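You operate a simulated robot arm through the tools that you are given. There is no shell and no other tool. Be economical: measure what you need, move in short steps, check, and stop when the job is done.

Carry out the task below with a simulated two-armed robot. There is one attempt and no reset: what you move stays moved.

## Task
Put one of the white sleeves from the platform of the lift table on the top of the blue cart. Put the seam strip on the platform of the lift table away on the top of the joining board. Open the far door, put the shade meter on the shelf behind the far door, then shut the door. Take the grey bobbin on the top of the roll table and put it away on the top of the cone table. Take the lime swatch and put it on the top of the trial table. Put the yellow ball in the blue crate. Fetch the green brush and set it on the top of the trial table. Take the blue clip on the top of the roll table and put it away on the shelf under the joining board. Pick up the green tone flag with one hand, pass it to the other hand and put it on the top of the far ledge. Open the lower drawer of the cabinet. Do these in any order. Set down upright: blue clip.

Only the result counts: the job must be done as asked and must still hold three seconds after the hand-in. Knocking over, shifting, dropping, spilling or breaking anything else fails it.

## Robot
Two 6-joint arms with fingered hands on one trunk, on a base that drives. Base frame: it is fixed to the floor where the robot stands at the start and does not move with it; the origin is under the middle of the robot, x ahead of it, y to its left, z up; the surface under the hand at the start is at about z = 360. Units: mm, degrees, N and s.
The left shoulder is at the start at [50, 170, 635], the right one opposite. With the tool pointing down near the work surface each hand reaches from about 500 to 760 mm from the robot's upright axis, wherever it stands, measured 20 degrees to its own side. Places, roughly: blue clip (3x10x5 cm) [1000, 8200, 900]; blue crate [-1250, 10000, 750]; far door [-600, 5600, 700]; green brush (11x5x5 cm) [1100, 7700, 900]; green tone flag [1000, 6500, 1000]; grey bobbin (4x4x4 cm) [1000, 7100, 900]; lime swatch [1000, 7500, 750]; lower drawer of the cabinet [-10700, 8000, 500]; seam strip [750, 0, 250]; shade meter [1000, 7000, 1000]; shelf behind the far door (40x15 cm) [-660, 5600, 440]; shelf under the joining board [-5100, 7400, 500]; top of the blue cart [500, 2700, 900]; top of the cone table [-6100, 10000, 800]; top of the far ledge (19x66 cm) [-960, 6040, 1000]; top of the joining board [-5500, 7400, 900]; top of the trial table [-2700, 7400, 800]; white sleeve (3x3x6 cm) [600, -300, 400]; yellow ball (5x5x5 cm) [1000, 7600, 900]. Payload 3.5 kg a hand.
Tool frame (each hand has its own): the origin (TCP) lies between the finger pads and is the grasp point; the fingertips stand 26 mm ahead of it; z points along the fingers, y is the line along which they close. Largest opening 132 mm; the body of the gripper starts 73 mm behind the TCP. The gripper is a hand of 3 fingers: y runs from the thumb to the fingers, the wrist lies at [0, 0, -234] in the tool frame.
Orientation is told as [roll, pitch, yaw] about the base's x, y, z axes, in that order, counted from this pose: with the fingers straight down and closing along the base's y, the tool's x points along the base's -x, its y along +y and its z along -z.

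## Interface
- The arms move only by the tool servo_tool. It takes "left_steps", "right_steps" or both (then of equal length, played together; a hand with none holds still); each is one flat list of numbers, 6 for each row, row after row: the turn, a rotation vector about the base's x, y, z in units of 4 degrees (1.0 is 4 degrees), then the shift along the base's x, y, z in units of 40 mm (1.0 is 40 mm). In form: [rx, ry, rz, tx, ty, tz, rx, ry, rz, tx, ty, tz, ...]. A call has 1 to 20 rows; each row shifts and turns the commanded pose from where the row before left it. A call with a number of a shift or a turn outside -1 to 1 is refused whole. Rows are played at 5 a second. More than 50 mm and 8.6 degrees between two rows, and nothing of the call is played. Where a pose cannot be reached the arm comes as near as it can. A force on the tool above 40 N (or 10 N above the force at the start of the call, whichever is more), or a blocked arm, ends the call early, and 0.2 s more pass. In this call time passes only in rows, and 0.2 s behind the last. The reply holds the time, the measured pose of the TCP, the force on the tool along the base axes, the opening and the grip force, in the units named above and with some noise, with the torque about the TCP (base axes, N m) and any sound that the robot's microphone picked up, and new pictures: "pictures" is both (left out), scene, wrist or none (wrist: the cameras of the hands that moved).
- Cameras (640 x 400 px; columns grow to the right, rows downward): "scene" is now at [36.9, -8.9, 1224.5]; the picture's right is [-0.13, -0.99, 0.00], its down [-0.74, 0.10, -0.67] and it looks along [0.66, -0.09, -0.74] (base axes); focal length 253 px, centre (320, 200). "left" rides on the left gripper at [-62, 3, -92] in its tool frame; the picture's right is [-0.05, -1.00, 0.00], its down [0.83, -0.04, -0.56] and it looks along [0.55, -0.03, 0.83] (tool axes); focal length 230 px, centre (320, 200). "right" rides on the right gripper at [62, 3, -92] in its tool frame; the picture's right is [-0.05, 1.00, 0.00], its down [-0.83, -0.04, -0.56] and it looks along [-0.55, -0.03, 0.83] (tool axes); focal length 230 px, centre (320, 200). There is no depth. A picture from a camera that has moved, and an enlarged one, comes with that camera's place and axes in the base frame and with its lens.
- slide_trunk(by): slides the trunk up (or, below 0, down) by that many mm; the arms and the scene camera ride with it, the base frame stays. It gives what a move gives, with no picture.
- base_move(legs): drives the robot by 1 to 6 legs, each [ahead, left, turn to the left] in mm, mm and degrees, along the robot's own axes; the way and the turn of a leg run together, so that a leg with both is an arc; at most 1500 mm and 180 degrees a leg. The arms and the cameras ride along, it lands a little off, and it stops where it bumps. It gives what a move gives, and a new picture of the scene camera.
- finger_targets(finger1, finger2, thumb_bend, hand): sets how far each is bent, from 0 (flat) to 1 (curled in); at 0.3 the hand is open as for a grip, at 0.7 the pads meet at the TCP. One left out holds its place. A second passes; each finger stops where it meets its share of the squeeze, and holds until it gets a number again. It is the only way to open and close the hand. It gives what a move gives, with no picture; readings hold the bend of each and the force on the fingers (four entries, about 0 where the hand has none), thumb and palm.
- aim_head(pan, tilt): turns the head with the scene camera to pan (to the left, within 86 degrees either way) and tilt (down, from -29 to 69), counted from straight ahead of the robot. It gives what a move gives, and a new picture of the scene camera.
- zoom(camera, box): a new picture of the part [left, top, right, bottom] of that camera's present view, enlarged. It takes no simulated time.
- finish_job(): hands the job in; it is judged then, once.

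Go step by step. Nothing tells you exact positions but the pictures and the camera data: compare them with the known pose of the tool, close in by small moves and look again before you grip or let go. The budget is 546 turns and 360 pictures, counting those below and the enlarged ones. Unless the task says otherwise, let go and move clear before handing in.

The tools are called after "Emit:" as name(argument=value, ...) on one line, values as JSON. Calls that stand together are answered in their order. servo_tool: Moves the arms, as the interface text tells. Its arguments: {"type":"object","properties":{"left_steps":{"type":"array"},"right_steps":{"type":"array"},"pictures":{"type":"string","enum":["both","scene","wrist","none"]}},"required":[]} The other tools are called the same way: slide_trunk (by) slides the trunk up or down; finger_targets (finger1, finger2, thumb_bend, hand) moves the fingers one by one; base_move (legs) drives the base; aim_head (pan, tilt) turns the head that bears the scene camera; zoom (camera, box) takes an enlarged picture of a part of a camera's view; finish_job () hands the job in.

At the start:

```text
time_s: 0.0
left_tool_pos: [635.9, 207.9, 638.3]
left_tcp_rot: [0.0, 0.0, 0.0]
left_force: [0.3, 0.2, -0.8]
left_wrist_torque: [0.0, -0.03, 0.03]
left_gripper_width: 131.7
left_grasp_force: 0.0
left_shape: jaw
left_bend: [0.3, 0.3, 0.3]
left_finger forces: [0.0, 0.1, 0.0, 0.0, 0.0, 0.1]
right_tool_pos: [587.3, -277.0, 700.0]
right_tcp_rot: [-0.1, 0.0, 0.0]
right_force: [-0.6, 0.9, -0.7]
right_wrist_torque: [-0.03, -0.01, 0.01]
right_gripper_width: 132.0
right_grasp_force: 0.1
right_shape: jaw
right_bend: [0.3, 0.3, 0.3]
right_finger forces: [0.1, 0.0, 0.0, 0.0, 0.1, 0.0]
trunk travel left (down, up): [-250.0, 460.0]
robot x, y, heading: [-0.4, 1.7, 0.3]
head pan, tilt: [-7.5, 48.1]
```

scene: 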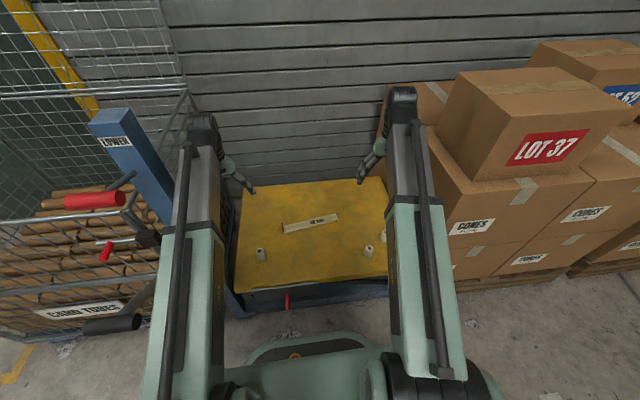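
right: 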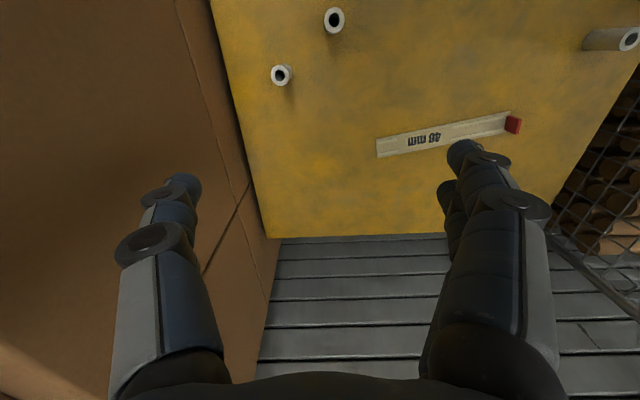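
left: 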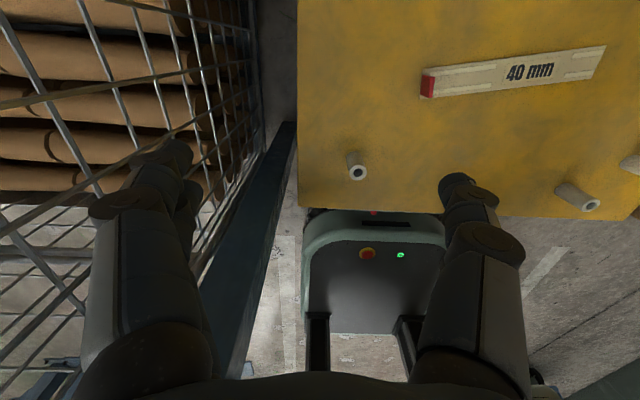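

I see the lift table with the seam strip and a few white sleeves in front of me. I'll look closer first.

Emit:
zoom(camera="scene", box=[200, 160, 440, 310])

Emit:
zoom(camera="right", box=[200, 0, 640, 275])

```text
2.67 times, centred on (320, 235) of scene
camera zoom: at [36.9, -8.9, 1224.5], right [-0.13, -0.99, 0.0], down [-0.74, 0.1, -0.67], along [0.66, -0.09, -0.74], focal length 675 px, centre (320, 107)
```

zoom: 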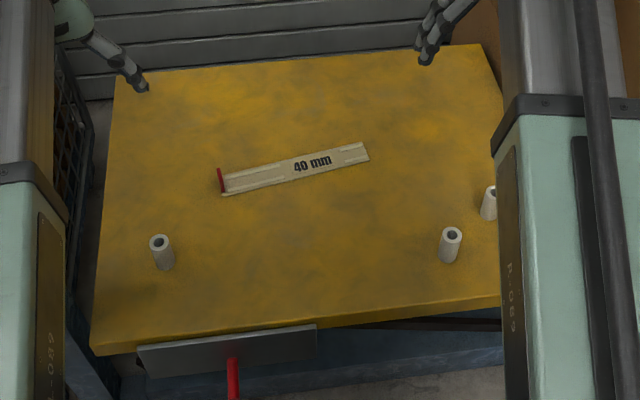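

```text
1.45 times, centred on (420, 138) of right
camera zoom: at [527.3, -274.3, 794.2], right [0.05, 1.0, 0.0], down [0.83, -0.04, 0.56], along [0.55, -0.03, -0.83], focal length 335 px, centre (174, 291)
```

zoom: 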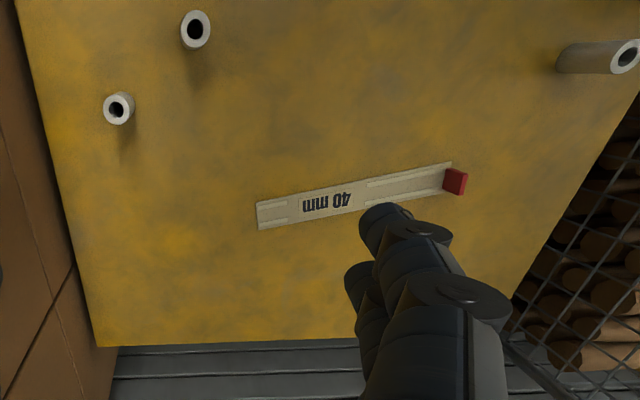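

The strip runs nearly along y at about (674, -57), z≈365; sleeve A stands at about (537, 143). I move the left hand above sleeve A, and turn the right hand by 80° over the strip.

Emit:
servo_tool(left_steps=[0, 0, 0, -0.495, -0.325, -0.79, 0, 0, 0, -0.495, -0.325, -0.79, 0, 0, 0, -0.495, -0.325, -0.79, 0, 0, 0, -0.495, -0.325, -0.79, 0, 0, 0, -0.495, -0.325, -0.5, 0, 0, 0, 0, 0, 0, 0, 0, 0, 0, 0, 0, 0, 0, 0, 0, 0, 0, 0, 0, 0, 0, 0, 0, 0, 0, 0, 0, 0, 0, 0, 0, 0, 0, 0, 0, 0, 0, 0, 0, 0, 0, 0, 0, 0, 0, 0, 0, 0, 0, 0, 0, 0, 0, 0, 0, 0, 0, 0, 0, 0, 0, 0, 0, 0, 0, 0, 0, 0, 0, 0, 0, 0, 0, 0, 0, 0, 0, 0, 0, 0, 0, 0, 0, 0, 0, 0, 0, 0, 0], right_steps=[0, 0, 1, 0.109, 0.275, -0.2, 0, 0, 1, 0.109, 0.275, -0.2, 0, 0, 1, 0.109, 0.275, -0.2, 0, 0, 1, 0.109, 0.275, -0.2, 0, 0, 1, 0.109, 0.275, -0.2, 0, 0, 1, 0.109, 0.275, -0.2, 0, 0, 1, 0.109, 0.275, -0.2, 0, 0, 1, 0.109, 0.275, -0.2, 0, 0, 1, 0.109, 0.275, -0.2, 0, 0, 1, 0.109, 0.275, -0.2, 0, 0, 1, 0.109, 0.275, -0.2, 0, 0, 1, 0.109, 0.275, -0.2, 0, 0, 1, 0.109, 0.275, -0.2, 0, 0, 1, 0.109, 0.275, -0.2, 0, 0, 1, 0.109, 0.275, -0.2, 0, 0, 1, 0.109, 0.275, -0.2, 0, 0, 1, 0.109, 0.275, -0.2, 0, 0, 1, 0.109, 0.275, -0.2, 0, 0, 1, 0.109, 0.275, -0.2, 0, 0, 1, 0.109, 0.275, -0.2])

```text
time_s: 4.2
left_tool_pos: [537.6, 143.8, 492.0]
left_tcp_rot: [0.0, 0.0, 0.0]
left_force: [0.5, 0.9, -0.5]
left_wrist_torque: [0.0, 0.04, 0.02]
left_gripper_width: 131.9
left_grasp_force: 0.0
left_shape: jaw
left_bend: [0.3, 0.3, 0.3]
left_finger forces: [0.1, 0.1, 0.1, 0.0, 0.0, 0.0]
right_tool_pos: [675.3, -58.7, 540.1]
right_tcp_rot: [0.0, 0.0, 79.9]
right_force: [-0.1, 0.7, -0.8]
right_wrist_torque: [-0.01, 0.0, 0.01]
right_gripper_width: 132.2
right_grasp_force: 0.2
right_shape: jaw
right_bend: [0.3, 0.3, 0.3]
right_finger forces: [0.0, 0.1, 0.1, 0.0, 0.1, 0.0]
trunk travel left (down, up): [-250.0, 460.0]
robot x, y, heading: [1.2, -0.4, -0.4]
head pan, tilt: [-7.5, 48.1]
camera scene: at [36.9, -8.9, 1224.5], right [-0.13, -0.99, 0.0], down [-0.74, 0.1, -0.67], along [0.66, -0.09, -0.74], focal length 253 px, centre (320, 200)
camera right: at [663.4, -117.7, 633.5], right [-0.97, 0.22, 0.0], down [0.19, 0.81, 0.56], along [0.12, 0.54, -0.83], focal length 230 px, centre (320, 200)
camera left: at [599.1, 146.5, 586.0], right [0.05, -1.0, 0.0], down [-0.83, -0.04, 0.56], along [-0.55, -0.03, -0.83], focal length 230 px, centre (320, 200)
```

scene: 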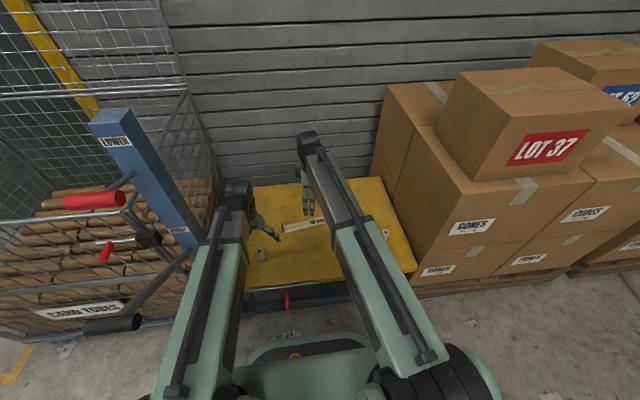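
right: 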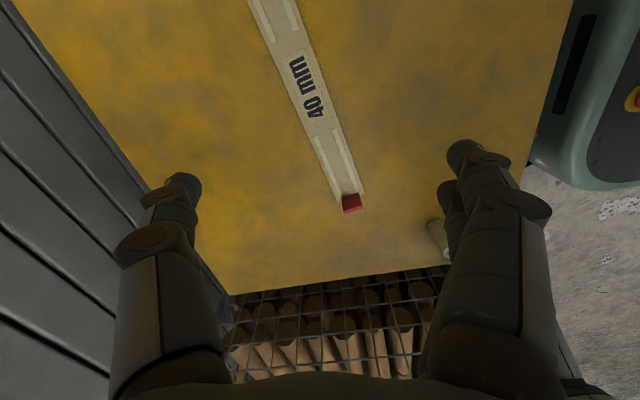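
left: 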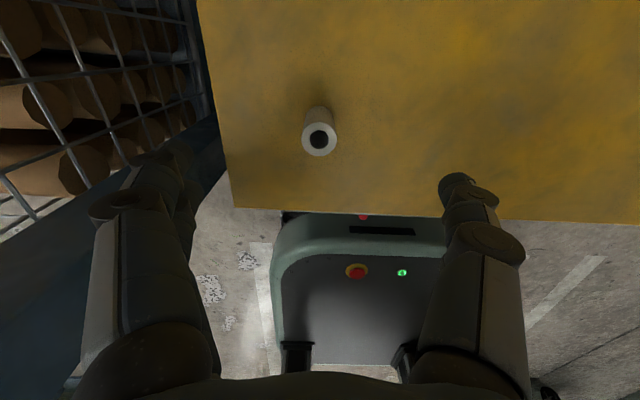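

Sleeve A is under the left hand; strip is turned about 12° from the y axis. I go down with the left hand around the sleeve and align the right hand.

Emit:
servo_tool(left_steps=[0, 0, 0, 0.02, 0, -0.38, 0, 0, 0, 0.02, 0, -0.38, 0, 0, 0, 0.02, 0, -0.38, 0, 0, 0, 0.02, 0, -0.38, 0, 0, 0, 0.02, 0, -0.38, 0, 0, 0, 0.02, 0, -0.38], right_steps=[0, 0, 0.9, 0.03, 0, -0.417, 0, 0, 0.9, 0.03, 0, -0.417, 0, 0, 0.9, 0.03, 0, -0.417, 0, 0, 0.9, 0.03, 0, -0.417, 0, 0, 0.9, 0.03, 0, -0.417, 0, 0, 0.9, 0.03, 0, -0.417])

```text
time_s: 5.6
left_tool_pos: [541.9, 144.1, 401.0]
left_tcp_rot: [-0.1, 0.0, 0.0]
left_force: [0.2, -0.8, -0.2]
left_wrist_torque: [-0.01, 0.0, 0.01]
left_gripper_width: 132.0
left_grasp_force: 0.1
left_shape: jaw
left_bend: [0.3, 0.3, 0.3]
left_finger forces: [0.0, 0.0, 0.0, 0.0, 0.1, 0.0]
right_tool_pos: [669.8, -1.1, 456.8]
right_tcp_rot: [-0.1, 0.9, 98.1]
right_force: [-0.3, 0.7, 0.2]
right_wrist_torque: [0.02, -0.01, 0.03]
right_gripper_width: 131.9
right_grasp_force: 0.0
right_shape: jaw
right_bend: [0.3, 0.3, 0.3]
right_finger forces: [0.0, 0.0, 0.0, 0.1, 0.0, 0.1]
right hand out of reach, approached as far as the arm can: row 4, 5, 6
trunk travel left (down, up): [-250.0, 460.0]
robot x, y, heading: [0.9, 0.9, 0.0]
head pan, tilt: [-7.5, 48.1]
camera scene: at [36.9, -9.1, 1224.5], right [-0.13, -0.99, 0.0], down [-0.74, 0.1, -0.67], along [0.66, -0.09, -0.74], focal length 253 px, centre (320, 200)
camera right: at [675.1, -60.9, 550.7], right [-1.0, -0.09, 0.0], down [-0.08, 0.84, 0.54], along [-0.05, 0.54, -0.84], focal length 230 px, centre (320, 200)
camera left: at [604.8, 146.4, 494.0], right [0.05, -1.0, 0.0], down [-0.83, -0.04, 0.56], along [-0.55, -0.03, -0.83], focal length 230 px, centre (320, 200)
```

scene: 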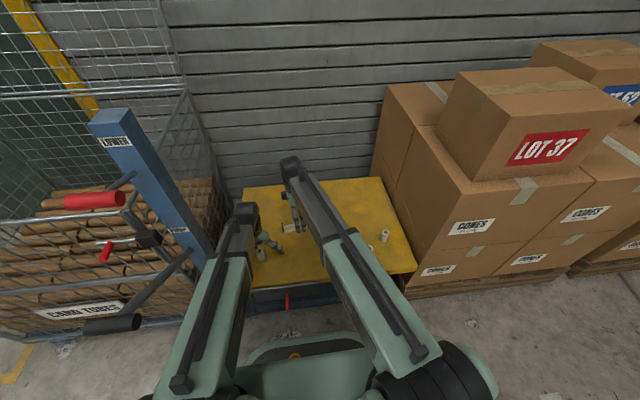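
right: 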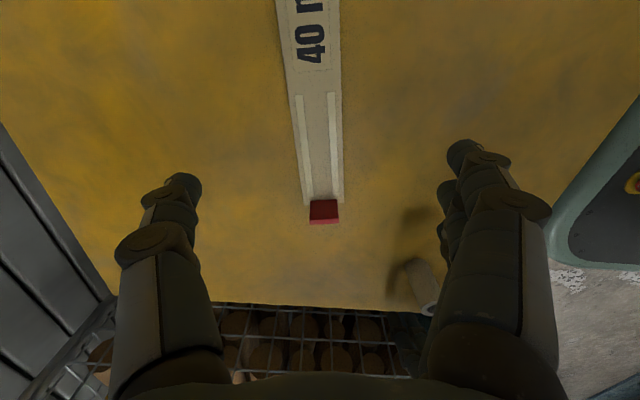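
left: 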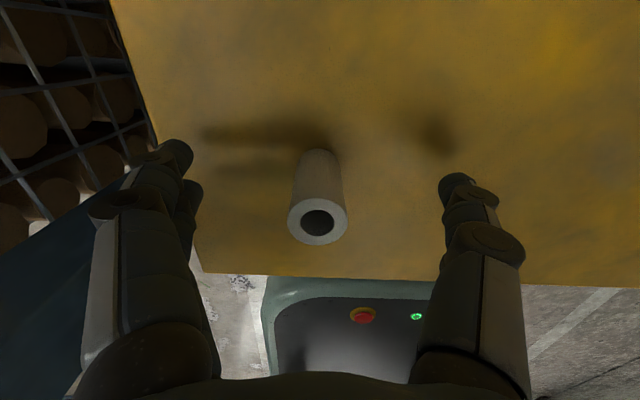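

The right hand reached a limit at that yaw; I'll close the left on the sleeve first and then rotate the right hand the other way.

Emit:
finger_targets(hand="left", finger1=0.7, finger2=0.7, thumb_bend=0.7)

Emit:
servo_tool(right_steps=[0, 0, -1, 0, -0.7, 0.7, 0, 0, -1, 0, -0.7, 0.7, 0, 0, -1, 0, 0, 0.7, 0, 0, -1, 0, 0, 0, 0, 0, -1, 0, 0, 0, 0, 0, -1, 0, 0, 0, 0, 0, -1, 0, 0, 0, 0, 0, -1, 0, 0, 0, 0, 0, -1, 0, 0, 0, 0, 0, -1, 0, 0, 0, 0, 0, -1, 0, 0, 0, 0, 0, -1, 0, 0, 0, 0, 0, -1, 0, 0, 0, 0, 0, -1, 0, 0, 0, 0, 0, -1, 0, 0, 0, 0, 0, -1, 0, 0, 0, 0, 0, -1, 0, 0, 0, 0, 0, -1, 0, 0, 0, 0, 0, -1, 0, 0, 0, 0, 0, -1, 0, 0, 0], pictures="none")

Emit:
servo_tool(right_steps=[0, 0, -1, 0, 0, 0, 0, 0, -1, 0, 0, 0, 0, 0, -1, 0, 0, 0, 0, 0, -1, 0, 0, 0, 0, 0, -1, 0, 0, 0, 0, 0, -1, 0, 0, 0, 0, 0, -1, 0, 0, 0, 0, 0, -1, 0, 0, 0, 0, 0, -1, 0, 0, 0, 0, 0, -1, 0, 0, 0, 0, 0, -1, 0, 0, 0, 0, 0, -1, 0, 0, 0, 0, 0, -1, 0, 0, 0, 0, 0, -1, 0, 0, 0, 0, 0, -1, 0, 0, 0, 0, 0, -1, 0, 0, 0, 0, 0, -1, 0, 0, 0, 0, 0, -1, 0, 0, 0, 0, 0, -1, 0, 0, 0, 0, 0, -1, 0, 0, 0], pictures="none")

```text
time_s: 6.6
left_tool_pos: [543.2, 145.2, 400.2]
left_tcp_rot: [-0.1, 0.0, -0.1]
left_force: [-0.7, 0.4, 0.6]
left_wrist_torque: [0.0, 0.02, -0.01]
left_gripper_width: 19.7
left_grasp_force: 8.4
left_shape: fingers
left_bend: [0.66, 0.64, 0.66]
left_finger forces: [2.8, 5.2, 0.0, 0.1, 8.0, 0.0]
right_tool_pos: [668.3, -1.1, 457.1]
right_tcp_rot: [0.0, 0.8, 98.2]
right_force: [-0.7, 0.0, 0.2]
right_wrist_torque: [0.01, -0.02, 0.01]
right_gripper_width: 132.1
right_grasp_force: 0.0
right_shape: jaw
right_bend: [0.3, 0.3, 0.3]
right_finger forces: [0.0, 0.0, 0.1, 0.0, 0.1, 0.0]
trunk travel left (down, up): [-250.0, 460.0]
robot x, y, heading: [1.0, -2.3, -0.0]
head pan, tilt: [-7.5, 48.1]
```

```text
time_s: 10.8
left_tool_pos: [542.5, 144.5, 400.1]
left_tcp_rot: [0.0, 0.0, 0.0]
left_force: [-0.2, 0.0, 0.5]
left_wrist_torque: [-0.01, 0.0, -0.01]
left_gripper_width: 19.7
left_grasp_force: 7.9
left_shape: fingers
left_bend: [0.66, 0.64, 0.66]
left_finger forces: [2.7, 5.2, 0.0, 0.0, 8.1, 0.1]
right_tool_pos: [667.9, -57.7, 539.8]
right_tcp_rot: [-0.1, 0.8, 18.0]
right_force: [-0.3, 0.1, -0.7]
right_wrist_torque: [0.02, -0.03, -0.01]
right_gripper_width: 131.9
right_grasp_force: 0.0
right_shape: jaw
right_bend: [0.3, 0.3, 0.3]
right_finger forces: [0.0, 0.1, 0.0, 0.0, 0.0, 0.0]
trunk travel left (down, up): [-250.0, 460.0]
robot x, y, heading: [1.0, -1.3, 0.1]
head pan, tilt: [-7.5, 48.1]
```

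```text
time_s: 15.0
left_tool_pos: [543.1, 144.5, 402.3]
left_tcp_rot: [-0.1, 0.0, -0.1]
left_force: [-0.4, -0.4, 0.3]
left_wrist_torque: [-0.01, 0.03, 0.0]
left_gripper_width: 19.7
left_grasp_force: 8.1
left_shape: fingers
left_bend: [0.66, 0.64, 0.66]
left_finger forces: [2.8, 5.2, 0.0, 0.1, 8.0, 0.0]
right_tool_pos: [668.6, -57.3, 541.0]
right_tcp_rot: [-0.2, 0.7, -62.0]
right_force: [0.0, 0.3, -0.7]
right_wrist_torque: [-0.01, 0.01, -0.01]
right_gripper_width: 131.8
right_grasp_force: 0.1
right_shape: jaw
right_bend: [0.3, 0.3, 0.3]
right_finger forces: [0.0, 0.0, 0.0, 0.0, 0.1, 0.1]
trunk travel left (down, up): [-250.0, 460.0]
robot x, y, heading: [-3.1, 0.1, -0.1]
head pan, tilt: [-7.5, 48.1]
```

The left hand holds the sleeve (8 N). I lift it, and finish turning the right hand over the strip.

Emit:
servo_tool(left_steps=[0, 0, 0, 0, 0.2, 0.7, 0, 0, 0, 0, 0.2, 0.7, 0, 0, 0, 0, 0.2, 0.7, 0, 0, 0, 0, 0.2, 0.7], right_steps=[0, -0.05, -1, 0.09, 0, -0.7, 0, -0.05, -1, 0.09, 0, -0.7, 0, -0.05, -1, 0.09, 0, -0.7, 0, 0, -1, 0.09, 0, -0.7])

```text
time_s: 16.0
left_tool_pos: [543.2, 175.3, 512.6]
left_tcp_rot: [0.0, -0.1, 0.0]
left_force: [0.4, 0.6, -0.5]
left_wrist_torque: [0.01, 0.01, -0.02]
left_gripper_width: 19.3
left_grasp_force: 7.9
left_shape: fingers
left_bend: [0.66, 0.64, 0.66]
left_finger forces: [2.9, 5.3, 0.0, 0.0, 7.9, 0.1]
right_tool_pos: [683.3, -58.6, 426.9]
right_tcp_rot: [0.6, 0.6, -77.9]
right_force: [-0.5, -0.3, 0.4]
right_wrist_torque: [-0.04, -0.01, 0.01]
right_gripper_width: 131.9
right_grasp_force: 0.0
right_shape: jaw
right_bend: [0.3, 0.3, 0.3]
right_finger forces: [0.1, 0.0, 0.0, 0.0, 0.0, 0.1]
trunk travel left (down, up): [-250.0, 460.0]
robot x, y, heading: [-1.0, -0.5, 0.0]
head pan, tilt: [-7.5, 48.1]
camera scene: at [36.9, -8.9, 1224.5], right [-0.13, -0.99, 0.0], down [-0.74, 0.1, -0.67], along [0.66, -0.09, -0.74], focal length 253 px, centre (320, 200)
camera right: at [674.5, 2.1, 522.2], right [0.99, 0.16, 0.01], down [0.13, -0.83, 0.55], along [0.09, -0.54, -0.84], focal length 230 px, centre (320, 200)
camera left: at [605.3, 178.0, 606.0], right [0.05, -1.0, 0.0], down [-0.83, -0.04, 0.56], along [-0.55, -0.03, -0.83], focal length 230 px, centre (320, 200)
```

scene: 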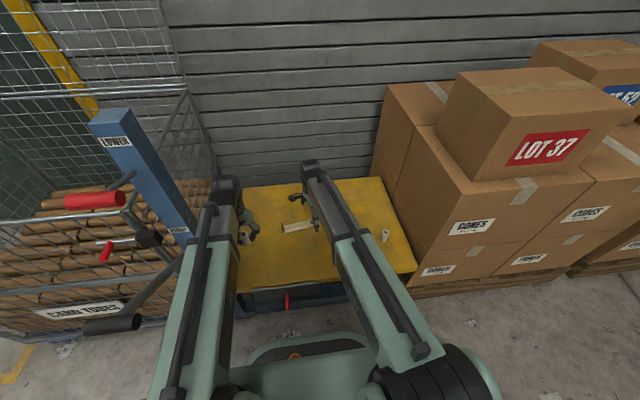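
right: 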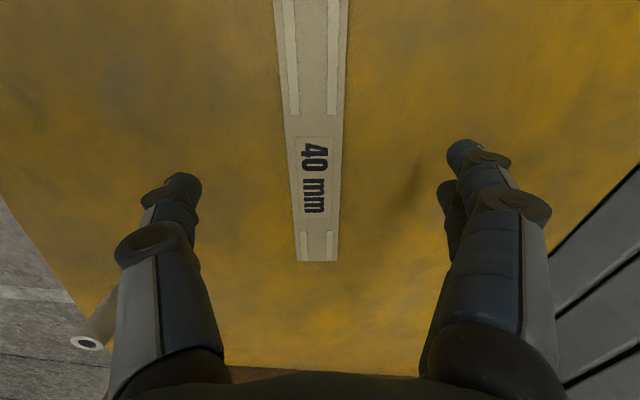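
left: 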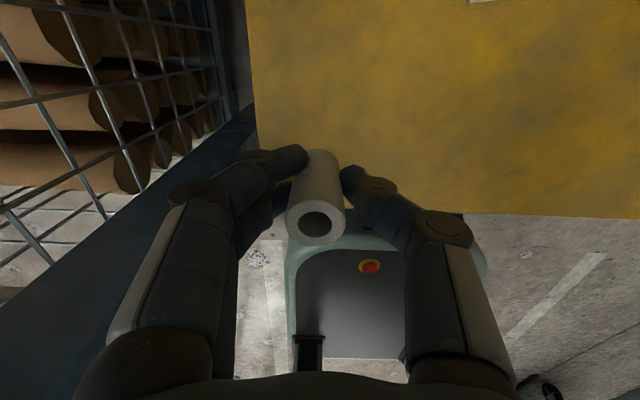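

The strip is centred between the right fingers. I go down carefully with the force guard.

Emit:
servo_tool(right_steps=[0, 0, 0, 0, 0, -0.3, 0, 0, 0, 0, 0, -0.3, 0, 0, 0, 0, 0, -0.2, 0, 0, 0, 0, 0, -0.1, 0, 0, 0, 0, 0, -0.1, 0, 0, 0, 0, 0, 0], pictures="wrist")

```text
time_s: 17.4
left_tool_pos: [543.8, 176.2, 511.5]
left_tcp_rot: [0.0, -0.1, 0.0]
left_force: [0.3, 0.2, 0.3]
left_wrist_torque: [0.01, 0.01, 0.03]
left_gripper_width: 19.4
left_grasp_force: 8.0
left_shape: fingers
left_bend: [0.66, 0.64, 0.66]
left_finger forces: [2.9, 5.3, 0.0, 0.0, 7.9, 0.0]
right_tool_pos: [683.9, -57.6, 388.6]
right_tcp_rot: [0.4, 0.6, -77.9]
right_force: [0.2, 0.0, 0.5]
right_wrist_torque: [0.01, -0.03, 0.03]
right_gripper_width: 132.2
right_grasp_force: 0.1
right_shape: jaw
right_bend: [0.3, 0.3, 0.3]
right_finger forces: [0.0, 0.0, 0.0, 0.0, 0.1, 0.0]
trunk travel left (down, up): [-250.0, 460.0]
robot x, y, heading: [-0.7, 0.7, -0.3]
head pan, tilt: [-7.5, 48.1]
camera right: at [674.6, 2.6, 482.7], right [0.99, 0.16, 0.01], down [0.13, -0.83, 0.55], along [0.09, -0.54, -0.84], focal length 230 px, centre (320, 200)
```

right: 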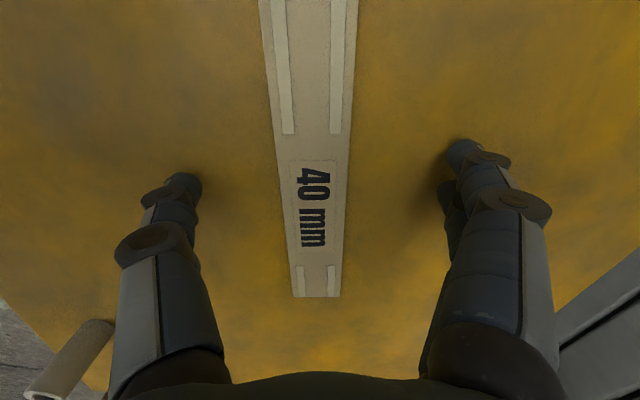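

No contact yet; lower a bit more until light touch.

Emit:
servo_tool(right_steps=[0, 0, 0, 0, 0, -0.1, 0, 0, 0, 0, 0, -0.08, 0, 0, 0, 0, 0, 0], pictures="none")

Emit:
finger_targets(hand="right", finger1=0.55, finger2=0.55, thumb_bend=0.55)

Emit:
zoom(camera="right", box=[120, 50, 520, 300])

```text
time_s: 18.2
left_tool_pos: [542.5, 175.8, 513.4]
left_tcp_rot: [0.0, -0.1, 0.0]
left_force: [0.0, 0.3, -0.9]
left_wrist_torque: [0.0, -0.01, 0.0]
left_gripper_width: 19.5
left_grasp_force: 7.9
left_shape: fingers
left_bend: [0.66, 0.64, 0.66]
left_finger forces: [3.0, 5.3, 0.0, 0.0, 7.9, 0.1]
right_tool_pos: [684.2, -57.9, 382.3]
right_tcp_rot: [0.6, 0.6, -77.9]
right_force: [4.5, 1.5, 20.5]
right_wrist_torque: [-0.15, 0.85, -0.03]
right_gripper_width: 131.8
right_grasp_force: 0.1
right_shape: jaw
right_bend: [0.3, 0.3, 0.29]
right_finger forces: [1.9, 2.5, 0.0, 0.0, 16.0, 0.1]
trunk travel left (down, up): [-250.0, 460.0]
robot x, y, heading: [0.6, -0.9, -0.0]
head pan, tilt: [-7.5, 48.1]
```

```text
time_s: 18.6
left_tool_pos: [543.5, 174.9, 514.1]
left_tcp_rot: [-0.1, 0.0, 0.0]
left_force: [-0.3, 0.0, -1.0]
left_wrist_torque: [-0.04, 0.01, 0.01]
left_gripper_width: 19.7
left_grasp_force: 8.3
left_shape: fingers
left_bend: [0.66, 0.64, 0.66]
left_finger forces: [2.8, 5.3, 0.0, 0.0, 7.9, 0.0]
right_tool_pos: [686.7, -57.4, 392.3]
right_tcp_rot: [1.2, 0.5, -77.9]
right_force: [-0.9, -0.2, 44.3]
right_wrist_torque: [-0.42, 1.01, 0.05]
right_gripper_width: 75.7
right_grasp_force: 21.8
right_shape: fingers
right_bend: [0.53, 0.52, 0.5]
right_finger forces: [6.5, 7.9, 0.0, 0.0, 29.0, 0.0]
trunk travel left (down, up): [-250.0, 460.0]
robot x, y, heading: [0.8, -2.4, 0.2]
head pan, tilt: [-7.5, 48.1]
stopped (right hand): the force on the tool passed its limit at 46 N (the readings are from after the stop); the commanded pose is now the measured one
```

```text
1.60 times, centred on (320, 175) of right
camera zoom: at [675.8, 2.8, 485.5], right [0.99, 0.16, 0.02], down [0.12, -0.83, 0.55], along [0.1, -0.54, -0.84], focal length 368 px, centre (320, 240)
```

zoom: 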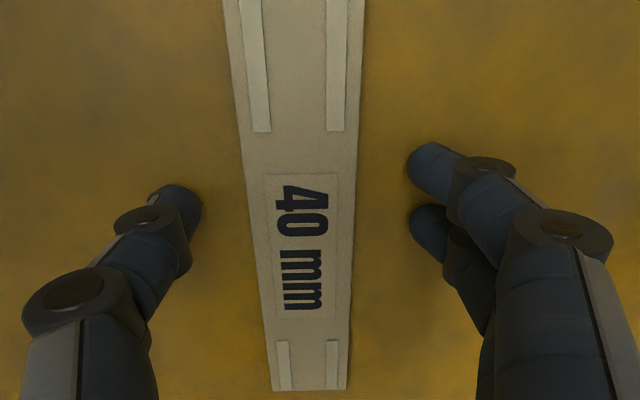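

The tips dip as they curl. I raise a little, pre-close to about 50 mm, then lower to touch.

Emit:
servo_tool(right_steps=[0, 0, 0, 0, 0, 0.2, 0, 0, 0, 0, 0, 0.1], pictures="none")

Emit:
finger_targets(hand="right", finger1=0.57, finger2=0.57, thumb_bend=0.57)

Emit:
zoom(camera="right", box=[120, 50, 520, 300])

```text
time_s: 19.2
left_tool_pos: [542.9, 175.4, 511.8]
left_tcp_rot: [0.0, -0.1, 0.0]
left_force: [-0.6, -0.2, -1.2]
left_wrist_torque: [0.03, -0.01, 0.02]
left_gripper_width: 19.6
left_grasp_force: 8.3
left_shape: fingers
left_bend: [0.66, 0.64, 0.66]
left_finger forces: [2.9, 5.3, 0.0, 0.0, 7.8, 0.1]
right_tool_pos: [684.5, -58.4, 394.7]
right_tcp_rot: [0.6, 0.5, -77.8]
right_force: [-0.4, 1.0, 0.2]
right_wrist_torque: [0.0, 0.0, 0.01]
right_gripper_width: 51.7
right_grasp_force: 0.0
right_shape: fingers
right_bend: [0.55, 0.55, 0.55]
right_finger forces: [0.0, 0.0, 0.0, 0.0, 0.0, 0.1]
trunk travel left (down, up): [-250.0, 460.0]
robot x, y, heading: [2.6, -1.9, 0.1]
head pan, tilt: [-7.5, 48.1]
```

```text
time_s: 20.2
left_tool_pos: [543.2, 175.9, 512.0]
left_tcp_rot: [-0.1, 0.0, 0.0]
left_force: [-0.2, 0.9, -0.3]
left_wrist_torque: [0.02, -0.02, 0.01]
left_gripper_width: 19.5
left_grasp_force: 8.1
left_shape: fingers
left_bend: [0.66, 0.64, 0.66]
left_finger forces: [3.0, 5.3, 0.0, 0.0, 7.9, 0.0]
right_tool_pos: [685.4, -57.1, 397.4]
right_tcp_rot: [0.7, 0.6, -78.0]
right_force: [-0.1, 0.4, -1.1]
right_wrist_torque: [0.04, 0.01, 0.04]
right_gripper_width: 48.5
right_grasp_force: 0.0
right_shape: fingers
right_bend: [0.56, 0.56, 0.56]
right_finger forces: [0.0, 0.0, 0.0, 0.0, 0.0, 0.0]
trunk travel left (down, up): [-250.0, 460.0]
robot x, y, heading: [-0.9, -0.3, -0.1]
head pan, tilt: [-7.5, 48.1]
```

```text
1.60 times, centred on (320, 175) of right
camera zoom: at [675.5, 2.0, 491.0], right [0.99, 0.16, 0.01], down [0.13, -0.83, 0.55], along [0.1, -0.54, -0.84], focal length 368 px, centre (320, 240)
```

zoom: 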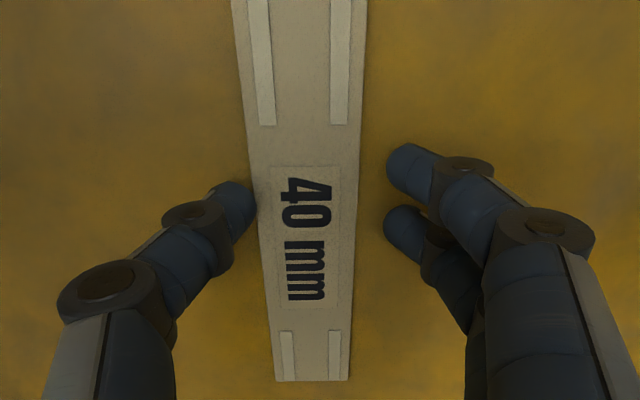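

I shift 5 mm toward the thumb side and lower till touch.

Emit:
servo_tool(right_steps=[0, 0, 0, -0.13, -0.02, 0, 0, 0, 0, 0, 0, -0.06, 0, 0, 0, 0, 0, -0.05, 0, 0, 0, 0, 0, 0], pictures="wrist")

```text
time_s: 21.2
left_tool_pos: [543.5, 174.8, 513.6]
left_tcp_rot: [0.1, 0.0, 0.0]
left_force: [0.5, 0.0, -0.8]
left_wrist_torque: [0.01, -0.01, 0.01]
left_gripper_width: 19.2
left_grasp_force: 7.8
left_shape: fingers
left_bend: [0.66, 0.64, 0.66]
left_finger forces: [2.8, 5.3, 0.0, 0.0, 7.8, 0.0]
right_tool_pos: [680.6, -58.9, 393.3]
right_tcp_rot: [0.7, 0.5, -77.9]
right_force: [-0.9, -1.2, 11.0]
right_wrist_torque: [-0.16, 0.35, 0.02]
right_gripper_width: 48.6
right_grasp_force: 5.5
right_shape: fingers
right_bend: [0.56, 0.56, 0.56]
right_finger forces: [0.0, 0.0, 0.0, 0.0, 10.7, 0.0]
trunk travel left (down, up): [-250.0, 460.0]
robot x, y, heading: [-4.4, 0.2, -0.0]
head pan, tilt: [-7.5, 48.1]
camera right: at [670.3, 1.7, 487.1], right [0.99, 0.16, 0.01], down [0.13, -0.83, 0.55], along [0.1, -0.54, -0.84], focal length 230 px, centre (320, 200)
```

right: 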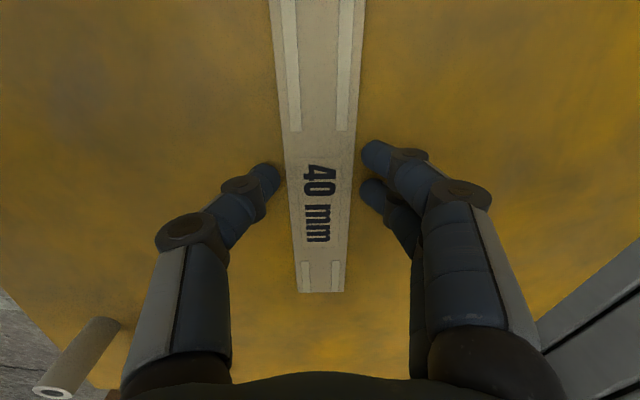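

Thumb touches the platform; I close now.

Emit:
finger_targets(hand="right", finger1=0.7, finger2=0.7, thumb_bend=0.7)

Emit:
zoom(camera="right", box=[120, 50, 520, 300])

```text
time_s: 22.2
left_tool_pos: [543.6, 175.8, 513.1]
left_tcp_rot: [0.0, 0.1, 0.0]
left_force: [0.0, -0.8, -0.3]
left_wrist_torque: [-0.01, 0.02, 0.0]
left_gripper_width: 19.3
left_grasp_force: 8.1
left_shape: fingers
left_bend: [0.66, 0.64, 0.66]
left_finger forces: [2.8, 5.3, 0.1, 0.0, 7.9, 0.1]
right_tool_pos: [679.7, -59.0, 392.0]
right_tcp_rot: [0.8, 0.6, -78.0]
right_force: [0.0, -0.3, 1.0]
right_wrist_torque: [0.02, -0.03, 0.02]
right_gripper_width: 24.2
right_grasp_force: 10.4
right_shape: fingers
right_bend: [0.64, 0.64, 0.66]
right_finger forces: [5.0, 5.1, 0.1, 0.0, 10.6, 0.1]
trunk travel left (down, up): [-250.0, 460.0]
robot x, y, heading: [-0.6, -2.9, -0.0]
head pan, tilt: [-7.5, 48.1]
```

```text
1.60 times, centred on (320, 175) of right
camera zoom: at [670.2, 1.9, 485.7], right [0.99, 0.16, 0.01], down [0.13, -0.83, 0.55], along [0.1, -0.54, -0.84], focal length 368 px, centre (320, 240)
```

zoom: 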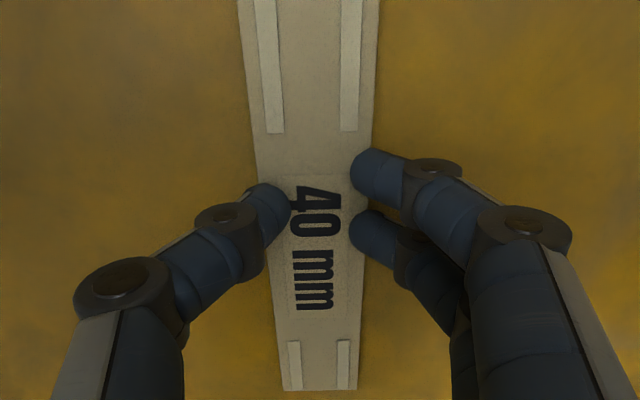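

Grip 10 N. I lift slightly and look.

Emit:
servo_tool(right_steps=[0, 0, 0, 0, 0, 0.3, 0, 0, 0, 0, 0, 0.6, 0, 0, 0, 0, 0, 0.6], pictures="both")

```text
time_s: 23.0
left_tool_pos: [544.4, 176.8, 513.4]
left_tcp_rot: [-0.1, 0.0, -0.1]
left_force: [-0.3, 0.5, -0.4]
left_wrist_torque: [0.03, -0.02, 0.03]
left_gripper_width: 19.5
left_grasp_force: 8.3
left_shape: fingers
left_bend: [0.66, 0.64, 0.66]
left_finger forces: [2.9, 5.2, 0.0, 0.0, 7.9, 0.0]
right_tool_pos: [680.2, -59.4, 453.3]
right_tcp_rot: [0.8, 0.6, -77.9]
right_force: [-0.4, 0.1, -1.2]
right_wrist_torque: [-0.04, -0.02, 0.01]
right_gripper_width: 24.5
right_grasp_force: 9.5
right_shape: fingers
right_bend: [0.64, 0.64, 0.66]
right_finger forces: [4.5, 4.7, 0.1, 0.0, 10.3, 0.1]
trunk travel left (down, up): [-250.0, 460.0]
robot x, y, heading: [5.4, 2.5, -0.2]
head pan, tilt: [-7.5, 48.1]
camera scene: at [37.0, -8.9, 1224.4], right [-0.13, -0.99, 0.0], down [-0.74, 0.1, -0.67], along [0.66, -0.09, -0.74], focal length 253 px, centre (320, 200)
camera right: at [670.1, 1.0, 546.5], right [0.99, 0.16, 0.01], down [0.13, -0.83, 0.55], along [0.1, -0.54, -0.84], focal length 230 px, centre (320, 200)
```

scene: 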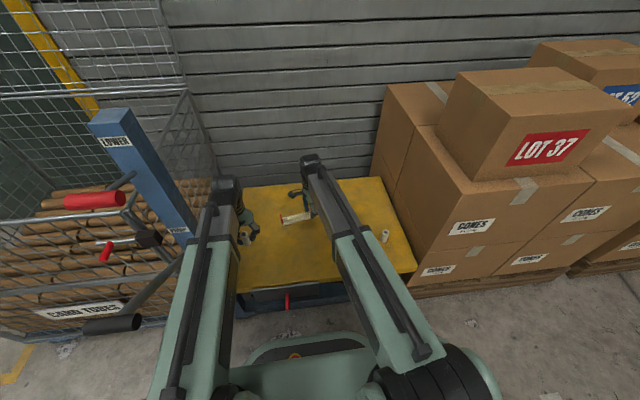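
right: 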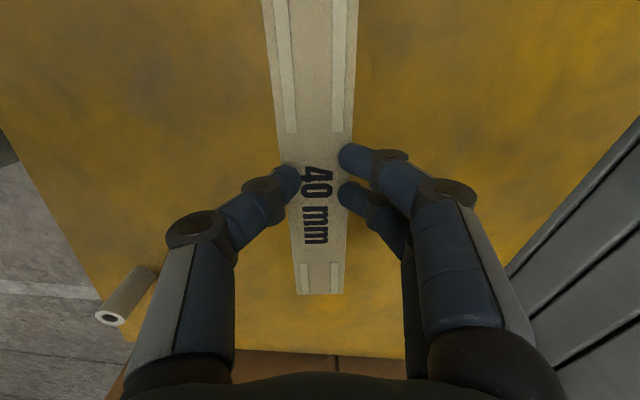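

Both are held. I raise the trunk and then look round to plan the drive.

Emit:
slide_trunk(by=440)

Emit:
aim_head(pan=70, tilt=15)

```text
refused: 440 is not a number from -400 to 400
```

```text
time_s: 24.5
left_tool_pos: [543.5, 176.6, 511.9]
left_tcp_rot: [0.0, 0.0, 0.0]
left_force: [0.0, 0.1, -1.2]
left_wrist_torque: [0.01, 0.03, -0.01]
left_gripper_width: 19.6
left_grasp_force: 8.4
left_shape: fingers
left_bend: [0.66, 0.64, 0.66]
left_finger forces: [3.0, 5.3, 0.0, 0.0, 7.9, 0.0]
right_tool_pos: [680.4, -60.2, 452.7]
right_tcp_rot: [0.7, 0.6, -77.8]
right_force: [0.0, 0.0, -0.2]
right_wrist_torque: [-0.02, 0.01, -0.01]
right_gripper_width: 24.1
right_grasp_force: 10.0
right_shape: fingers
right_bend: [0.64, 0.64, 0.66]
right_finger forces: [4.4, 4.6, 0.0, 0.0, 10.1, 0.1]
trunk travel left (down, up): [-250.0, 460.0]
robot x, y, heading: [0.1, -0.9, 0.1]
head pan, tilt: [70.0, 15.0]
camera scene: at [-9.0, 89.2, 1275.6], right [0.94, -0.34, 0.0], down [-0.09, -0.24, -0.97], along [0.33, 0.91, -0.26], focal length 253 px, centre (320, 200)
```

scene: 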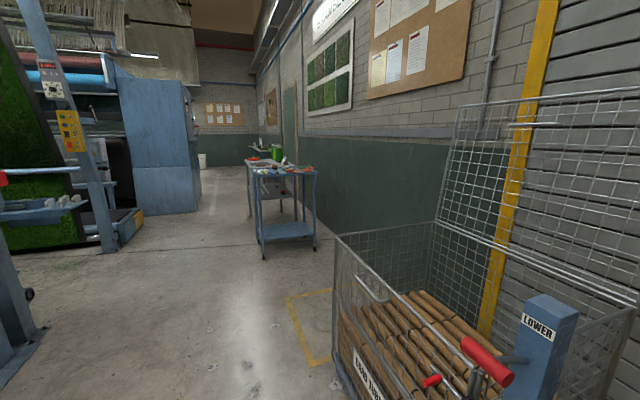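

I see the blue cart down the aisle. I raise the trunk and zoom in on the cart.

Emit:
slide_trunk(by=400)

Emit:
aim_head(pan=85, tilt=20)

Emit:
zoom(camera="scene", box=[320, 80, 560, 230])

```text
time_s: 28.3
left_tool_pos: [543.7, 176.2, 911.9]
left_tcp_rot: [0.1, 0.0, 0.0]
left_force: [0.0, -0.7, 0.0]
left_wrist_torque: [0.02, 0.02, 0.03]
left_gripper_width: 19.5
left_grasp_force: 8.0
left_shape: fingers
left_bend: [0.66, 0.64, 0.66]
left_finger forces: [2.9, 5.3, 0.0, 0.1, 7.9, 0.1]
right_tool_pos: [679.3, -59.8, 852.0]
right_tcp_rot: [0.8, 0.6, -77.9]
right_force: [1.1, 0.2, -0.7]
right_wrist_torque: [-0.01, 0.01, 0.0]
right_gripper_width: 24.3
right_grasp_force: 8.9
right_shape: fingers
right_bend: [0.64, 0.64, 0.66]
right_finger forces: [4.4, 4.7, 0.1, 0.0, 10.1, 0.0]
trunk travel left (down, up): [-650.0, 60.0]
robot x, y, heading: [1.7, -5.2, -0.1]
head pan, tilt: [70.0, 15.0]
```

```text
time_s: 29.1
left_tool_pos: [542.9, 176.2, 912.1]
left_tcp_rot: [0.0, 0.0, -0.1]
left_force: [0.0, 0.1, -0.4]
left_wrist_torque: [-0.03, 0.0, -0.03]
left_gripper_width: 19.7
left_grasp_force: 7.8
left_shape: fingers
left_bend: [0.66, 0.64, 0.66]
left_finger forces: [2.9, 5.3, 0.0, 0.0, 7.8, 0.0]
right_tool_pos: [679.8, -59.2, 852.4]
right_tcp_rot: [0.7, 0.6, -78.0]
right_force: [-0.3, 0.5, -0.2]
right_wrist_torque: [-0.02, 0.0, 0.01]
right_gripper_width: 24.1
right_grasp_force: 9.0
right_shape: fingers
right_bend: [0.64, 0.64, 0.66]
right_finger forces: [4.4, 4.7, 0.0, 0.1, 10.1, 0.1]
trunk travel left (down, up): [-650.0, 60.0]
robot x, y, heading: [-0.6, -2.6, 0.0]
head pan, tilt: [85.0, 20.0]
camera scene: at [-32.8, 94.2, 1667.5], right [1.0, -0.09, 0.0], down [-0.03, -0.34, -0.94], along [0.08, 0.94, -0.34], focal length 253 px, centre (320, 200)
```

scene: 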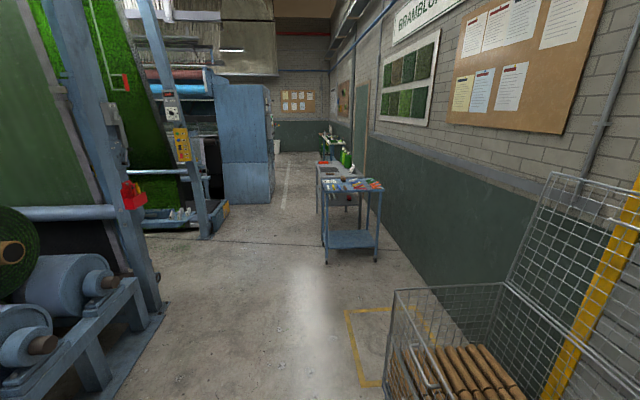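

```text
2.67 times, centred on (440, 155) of scene
camera zoom: at [-32.8, 94.2, 1667.5], right [1.0, -0.09, 0.0], down [-0.03, -0.34, -0.94], along [0.08, 0.94, -0.34], focal length 675 px, centre (0, 320)
```

zoom: 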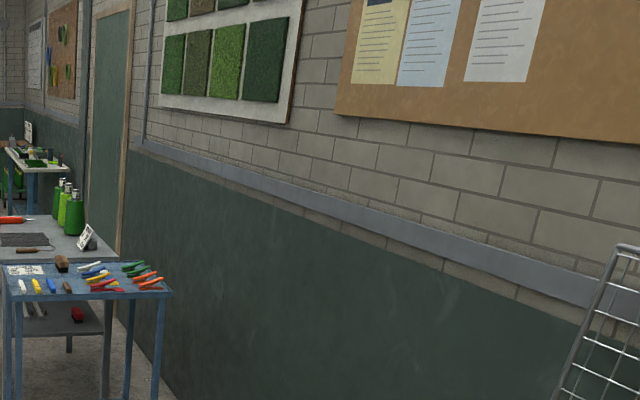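

Free aisle to the left; the cart front edge is about y≈2480, x 220–800. I lift and retract the hands for driving, then back up and turn left.

Emit:
servo_tool(left_steps=[0, 0, 0, 0, 0.2, 0.6, 0, 0, 0, 0, 0.2, 0.6, 0, 0, 0, 0, 0, 0.5, 0, 0, 0, 0, 0, 0.5, 0, 0, 0, 0, 0, 0], right_steps=[0, 0, 0, -0.6, -0.7, 0.7, 0, 0, 0, -0.6, -0.7, 0.7, 0, 0, 0, -0.6, -0.7, 0.7, 0, 0, 0, -0.6, -0.7, 0.7, 0, 0, 0, -0.6, -0.7, 0.7], pictures="none")

Emit:
base_move(legs=[[-450, 0, 0], [0, 0, 90], [900, 0, 0]])

Emit:
aim_head(pan=0, tilt=25)

```text
time_s: 30.3
left_tool_pos: [543.5, 192.0, 1001.4]
left_tcp_rot: [0.1, -0.1, -0.1]
left_force: [0.0, -0.8, -0.2]
left_wrist_torque: [0.03, -0.01, 0.03]
left_gripper_width: 19.5
left_grasp_force: 8.5
left_shape: fingers
left_bend: [0.66, 0.64, 0.66]
left_finger forces: [3.0, 5.4, 0.0, 0.0, 7.9, 0.1]
right_tool_pos: [556.9, -198.2, 992.3]
right_tcp_rot: [0.8, 0.6, -77.9]
right_force: [0.6, 0.1, -0.4]
right_wrist_torque: [0.04, -0.04, 0.02]
right_gripper_width: 24.1
right_grasp_force: 8.5
right_shape: fingers
right_bend: [0.64, 0.64, 0.66]
right_finger forces: [4.2, 4.6, 0.0, 0.1, 9.6, 0.1]
trunk travel left (down, up): [-650.0, 60.0]
robot x, y, heading: [1.9, -0.8, -0.0]
head pan, tilt: [85.0, 20.0]
```

```text
time_s: 41.1
left_tool_pos: [-639.8, 1426.6, 1001.0]
left_tcp_rot: [0.1, 0.0, 90.2]
left_force: [-0.2, -0.2, 0.1]
left_wrist_torque: [-0.03, 0.0, 0.02]
left_gripper_width: 19.5
left_grasp_force: 8.1
left_shape: fingers
left_bend: [0.66, 0.64, 0.67]
left_finger forces: [3.1, 5.3, 0.0, 0.1, 7.9, 0.0]
right_tool_pos: [-250.5, 1440.6, 991.2]
right_tcp_rot: [0.7, 0.6, 12.3]
right_force: [0.1, -1.1, -0.2]
right_wrist_torque: [0.03, 0.01, 0.03]
right_gripper_width: 23.8
right_grasp_force: 8.6
right_shape: fingers
right_bend: [0.64, 0.64, 0.66]
right_finger forces: [4.0, 4.5, 0.0, 0.1, 8.5, 0.0]
trunk travel left (down, up): [-650.0, 60.0]
robot x, y, heading: [-444.1, 884.4, 89.9]
head pan, tilt: [85.0, 20.0]
camera scene: at [-539.4, 851.8, 1667.5], right [0.08, 1.0, 0.0], down [0.34, -0.03, -0.94], along [-0.94, 0.08, -0.34], focal length 253 px, centre (320, 200)
```

scene: 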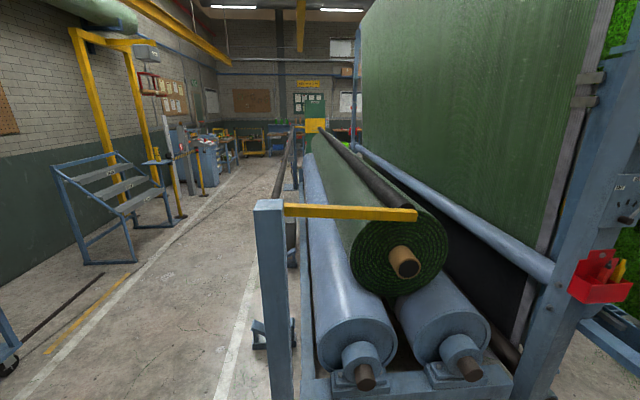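

```text
time_s: 42.7
left_tool_pos: [-640.4, 1425.4, 1000.5]
left_tcp_rot: [0.0, 0.0, 90.2]
left_force: [0.0, 0.0, 0.2]
left_wrist_torque: [0.0, -0.03, -0.04]
left_gripper_width: 19.6
left_grasp_force: 8.8
left_shape: fingers
left_bend: [0.66, 0.64, 0.67]
left_finger forces: [3.1, 5.3, 0.0, 0.0, 7.8, 0.0]
right_tool_pos: [-250.5, 1439.6, 992.6]
right_tcp_rot: [0.7, 0.6, 12.3]
right_force: [0.8, 0.5, 0.2]
right_wrist_torque: [0.01, -0.02, 0.03]
right_gripper_width: 23.6
right_grasp_force: 8.7
right_shape: fingers
right_bend: [0.64, 0.64, 0.66]
right_finger forces: [3.9, 4.5, 0.1, 0.1, 8.6, 0.1]
trunk travel left (down, up): [-650.0, 60.0]
robot x, y, heading: [-450.1, 878.8, 90.2]
head pan, tilt: [0.0, 25.0]
camera scene: at [-447.0, 935.6, 1659.4], right [1.0, 0.0, 0.0], down [0.0, -0.42, -0.91], along [0.0, 0.91, -0.42], focal length 253 px, centre (320, 200)
```

scene: 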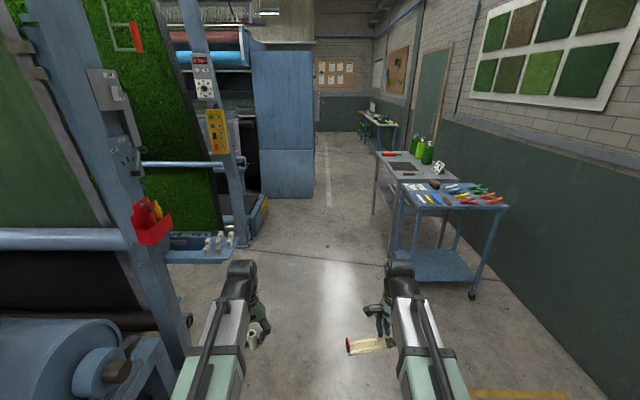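

The cart is ahead right. I tighten the right grip slightly and drive in front of it.

Emit:
finger_targets(hand="right", finger1=0.78, finger2=0.78, thumb_bend=0.78)

Emit:
base_move(legs=[[750, 0, 0], [0, -900, 0]])

Emit:
aim_head(pan=0, tilt=45)

```text
time_s: 43.7
left_tool_pos: [-639.6, 1425.3, 1000.4]
left_tcp_rot: [0.0, 0.2, 90.2]
left_force: [-0.8, -1.0, 0.0]
left_wrist_torque: [-0.03, -0.03, 0.0]
left_gripper_width: 19.5
left_grasp_force: 7.8
left_shape: fingers
left_bend: [0.66, 0.64, 0.67]
left_finger forces: [3.1, 5.3, 0.0, 0.1, 7.8, 0.1]
right_tool_pos: [-251.3, 1440.8, 990.9]
right_tcp_rot: [0.7, 0.7, 12.2]
right_force: [0.0, -0.2, 0.1]
right_wrist_torque: [0.01, 0.02, 0.0]
right_gripper_width: 24.0
right_grasp_force: 19.9
right_shape: fingers
right_bend: [0.68, 0.69, 0.66]
right_finger forces: [9.6, 10.4, 0.1, 0.0, 19.7, 0.0]
trunk travel left (down, up): [-650.0, 60.0]
robot x, y, heading: [-439.3, 881.1, 90.1]
head pan, tilt: [0.0, 25.0]
```

```text
time_s: 52.1
left_tool_pos: [275.2, 2171.7, 999.8]
left_tcp_rot: [0.0, -0.1, 89.1]
left_force: [0.3, -0.1, -0.6]
left_wrist_torque: [-0.02, 0.01, 0.03]
left_gripper_width: 19.3
left_grasp_force: 8.1
left_shape: fingers
left_bend: [0.66, 0.64, 0.67]
left_finger forces: [3.1, 5.3, 0.0, 0.1, 7.8, 0.0]
right_tool_pos: [666.3, 2179.4, 991.4]
right_tcp_rot: [0.8, 0.6, 11.1]
right_force: [0.0, 0.1, -0.4]
right_wrist_torque: [0.02, -0.01, -0.01]
right_gripper_width: 23.9
right_grasp_force: 19.8
right_shape: fingers
right_bend: [0.68, 0.69, 0.66]
right_finger forces: [9.4, 10.5, 0.1, 0.1, 19.6, 0.0]
trunk travel left (down, up): [-650.0, 60.0]
robot x, y, heading: [459.8, 1627.1, 89.3]
head pan, tilt: [0.0, 25.0]
camera scene: at [458.9, 1678.4, 1659.4], right [1.0, -0.02, 0.0], down [-0.01, -0.42, -0.91], along [0.02, 0.91, -0.42], focal length 253 px, centre (320, 200)
```

scene: 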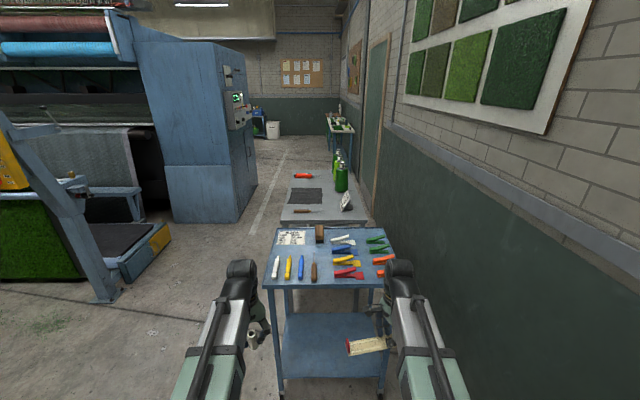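

```text
time_s: 52.9
left_tool_pos: [274.7, 2173.0, 999.6]
left_tcp_rot: [-0.1, 0.1, 89.0]
left_force: [-0.8, 0.8, -1.0]
left_wrist_torque: [-0.02, 0.03, -0.02]
left_gripper_width: 19.3
left_grasp_force: 8.5
left_shape: fingers
left_bend: [0.66, 0.64, 0.67]
left_finger forces: [3.1, 5.3, 0.0, 0.0, 7.8, 0.0]
right_tool_pos: [666.0, 2180.3, 990.6]
right_tcp_rot: [0.8, 0.5, 11.1]
right_force: [-0.1, 0.2, 0.1]
right_wrist_torque: [0.01, -0.01, 0.01]
right_gripper_width: 24.2
right_grasp_force: 19.9
right_shape: fingers
right_bend: [0.68, 0.69, 0.66]
right_finger forces: [9.4, 10.5, 0.0, 0.0, 19.6, 0.0]
trunk travel left (down, up): [-650.0, 60.0]
robot x, y, heading: [456.6, 1625.6, 88.9]
head pan, tilt: [0.0, 45.0]
camera scene: at [458.1, 1667.7, 1628.9], right [1.0, -0.02, 0.0], down [-0.01, -0.71, -0.71], along [0.01, 0.71, -0.71], focal length 253 px, centre (320, 200)
```

scene: 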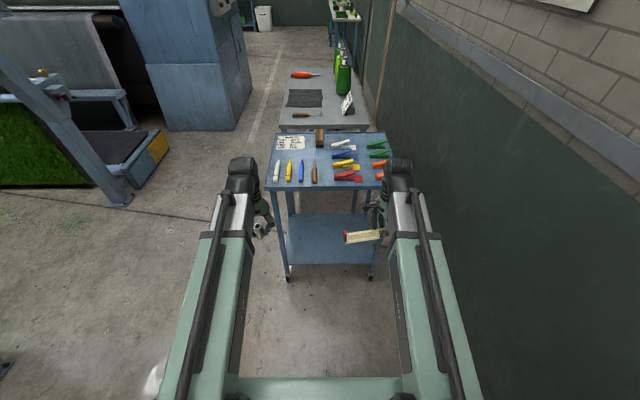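

Emit:
zoom(camera="scene", box=[250, 100, 410, 200])

```text
4.00 times, centred on (330, 150) of scene
camera zoom: at [458.1, 1667.7, 1628.9], right [1.0, -0.02, 0.0], down [-0.01, -0.71, -0.71], along [0.01, 0.71, -0.71], focal length 1013 px, centre (280, 400)
```

zoom: 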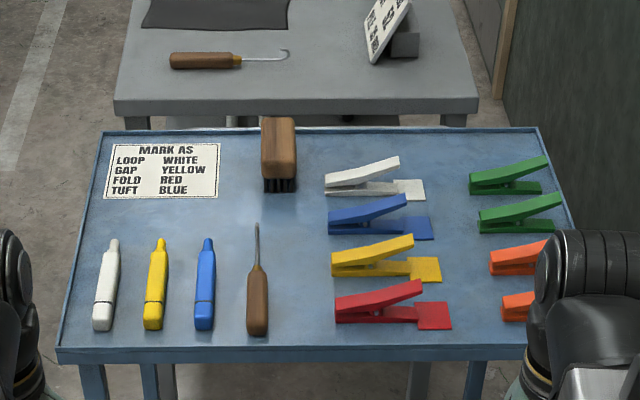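

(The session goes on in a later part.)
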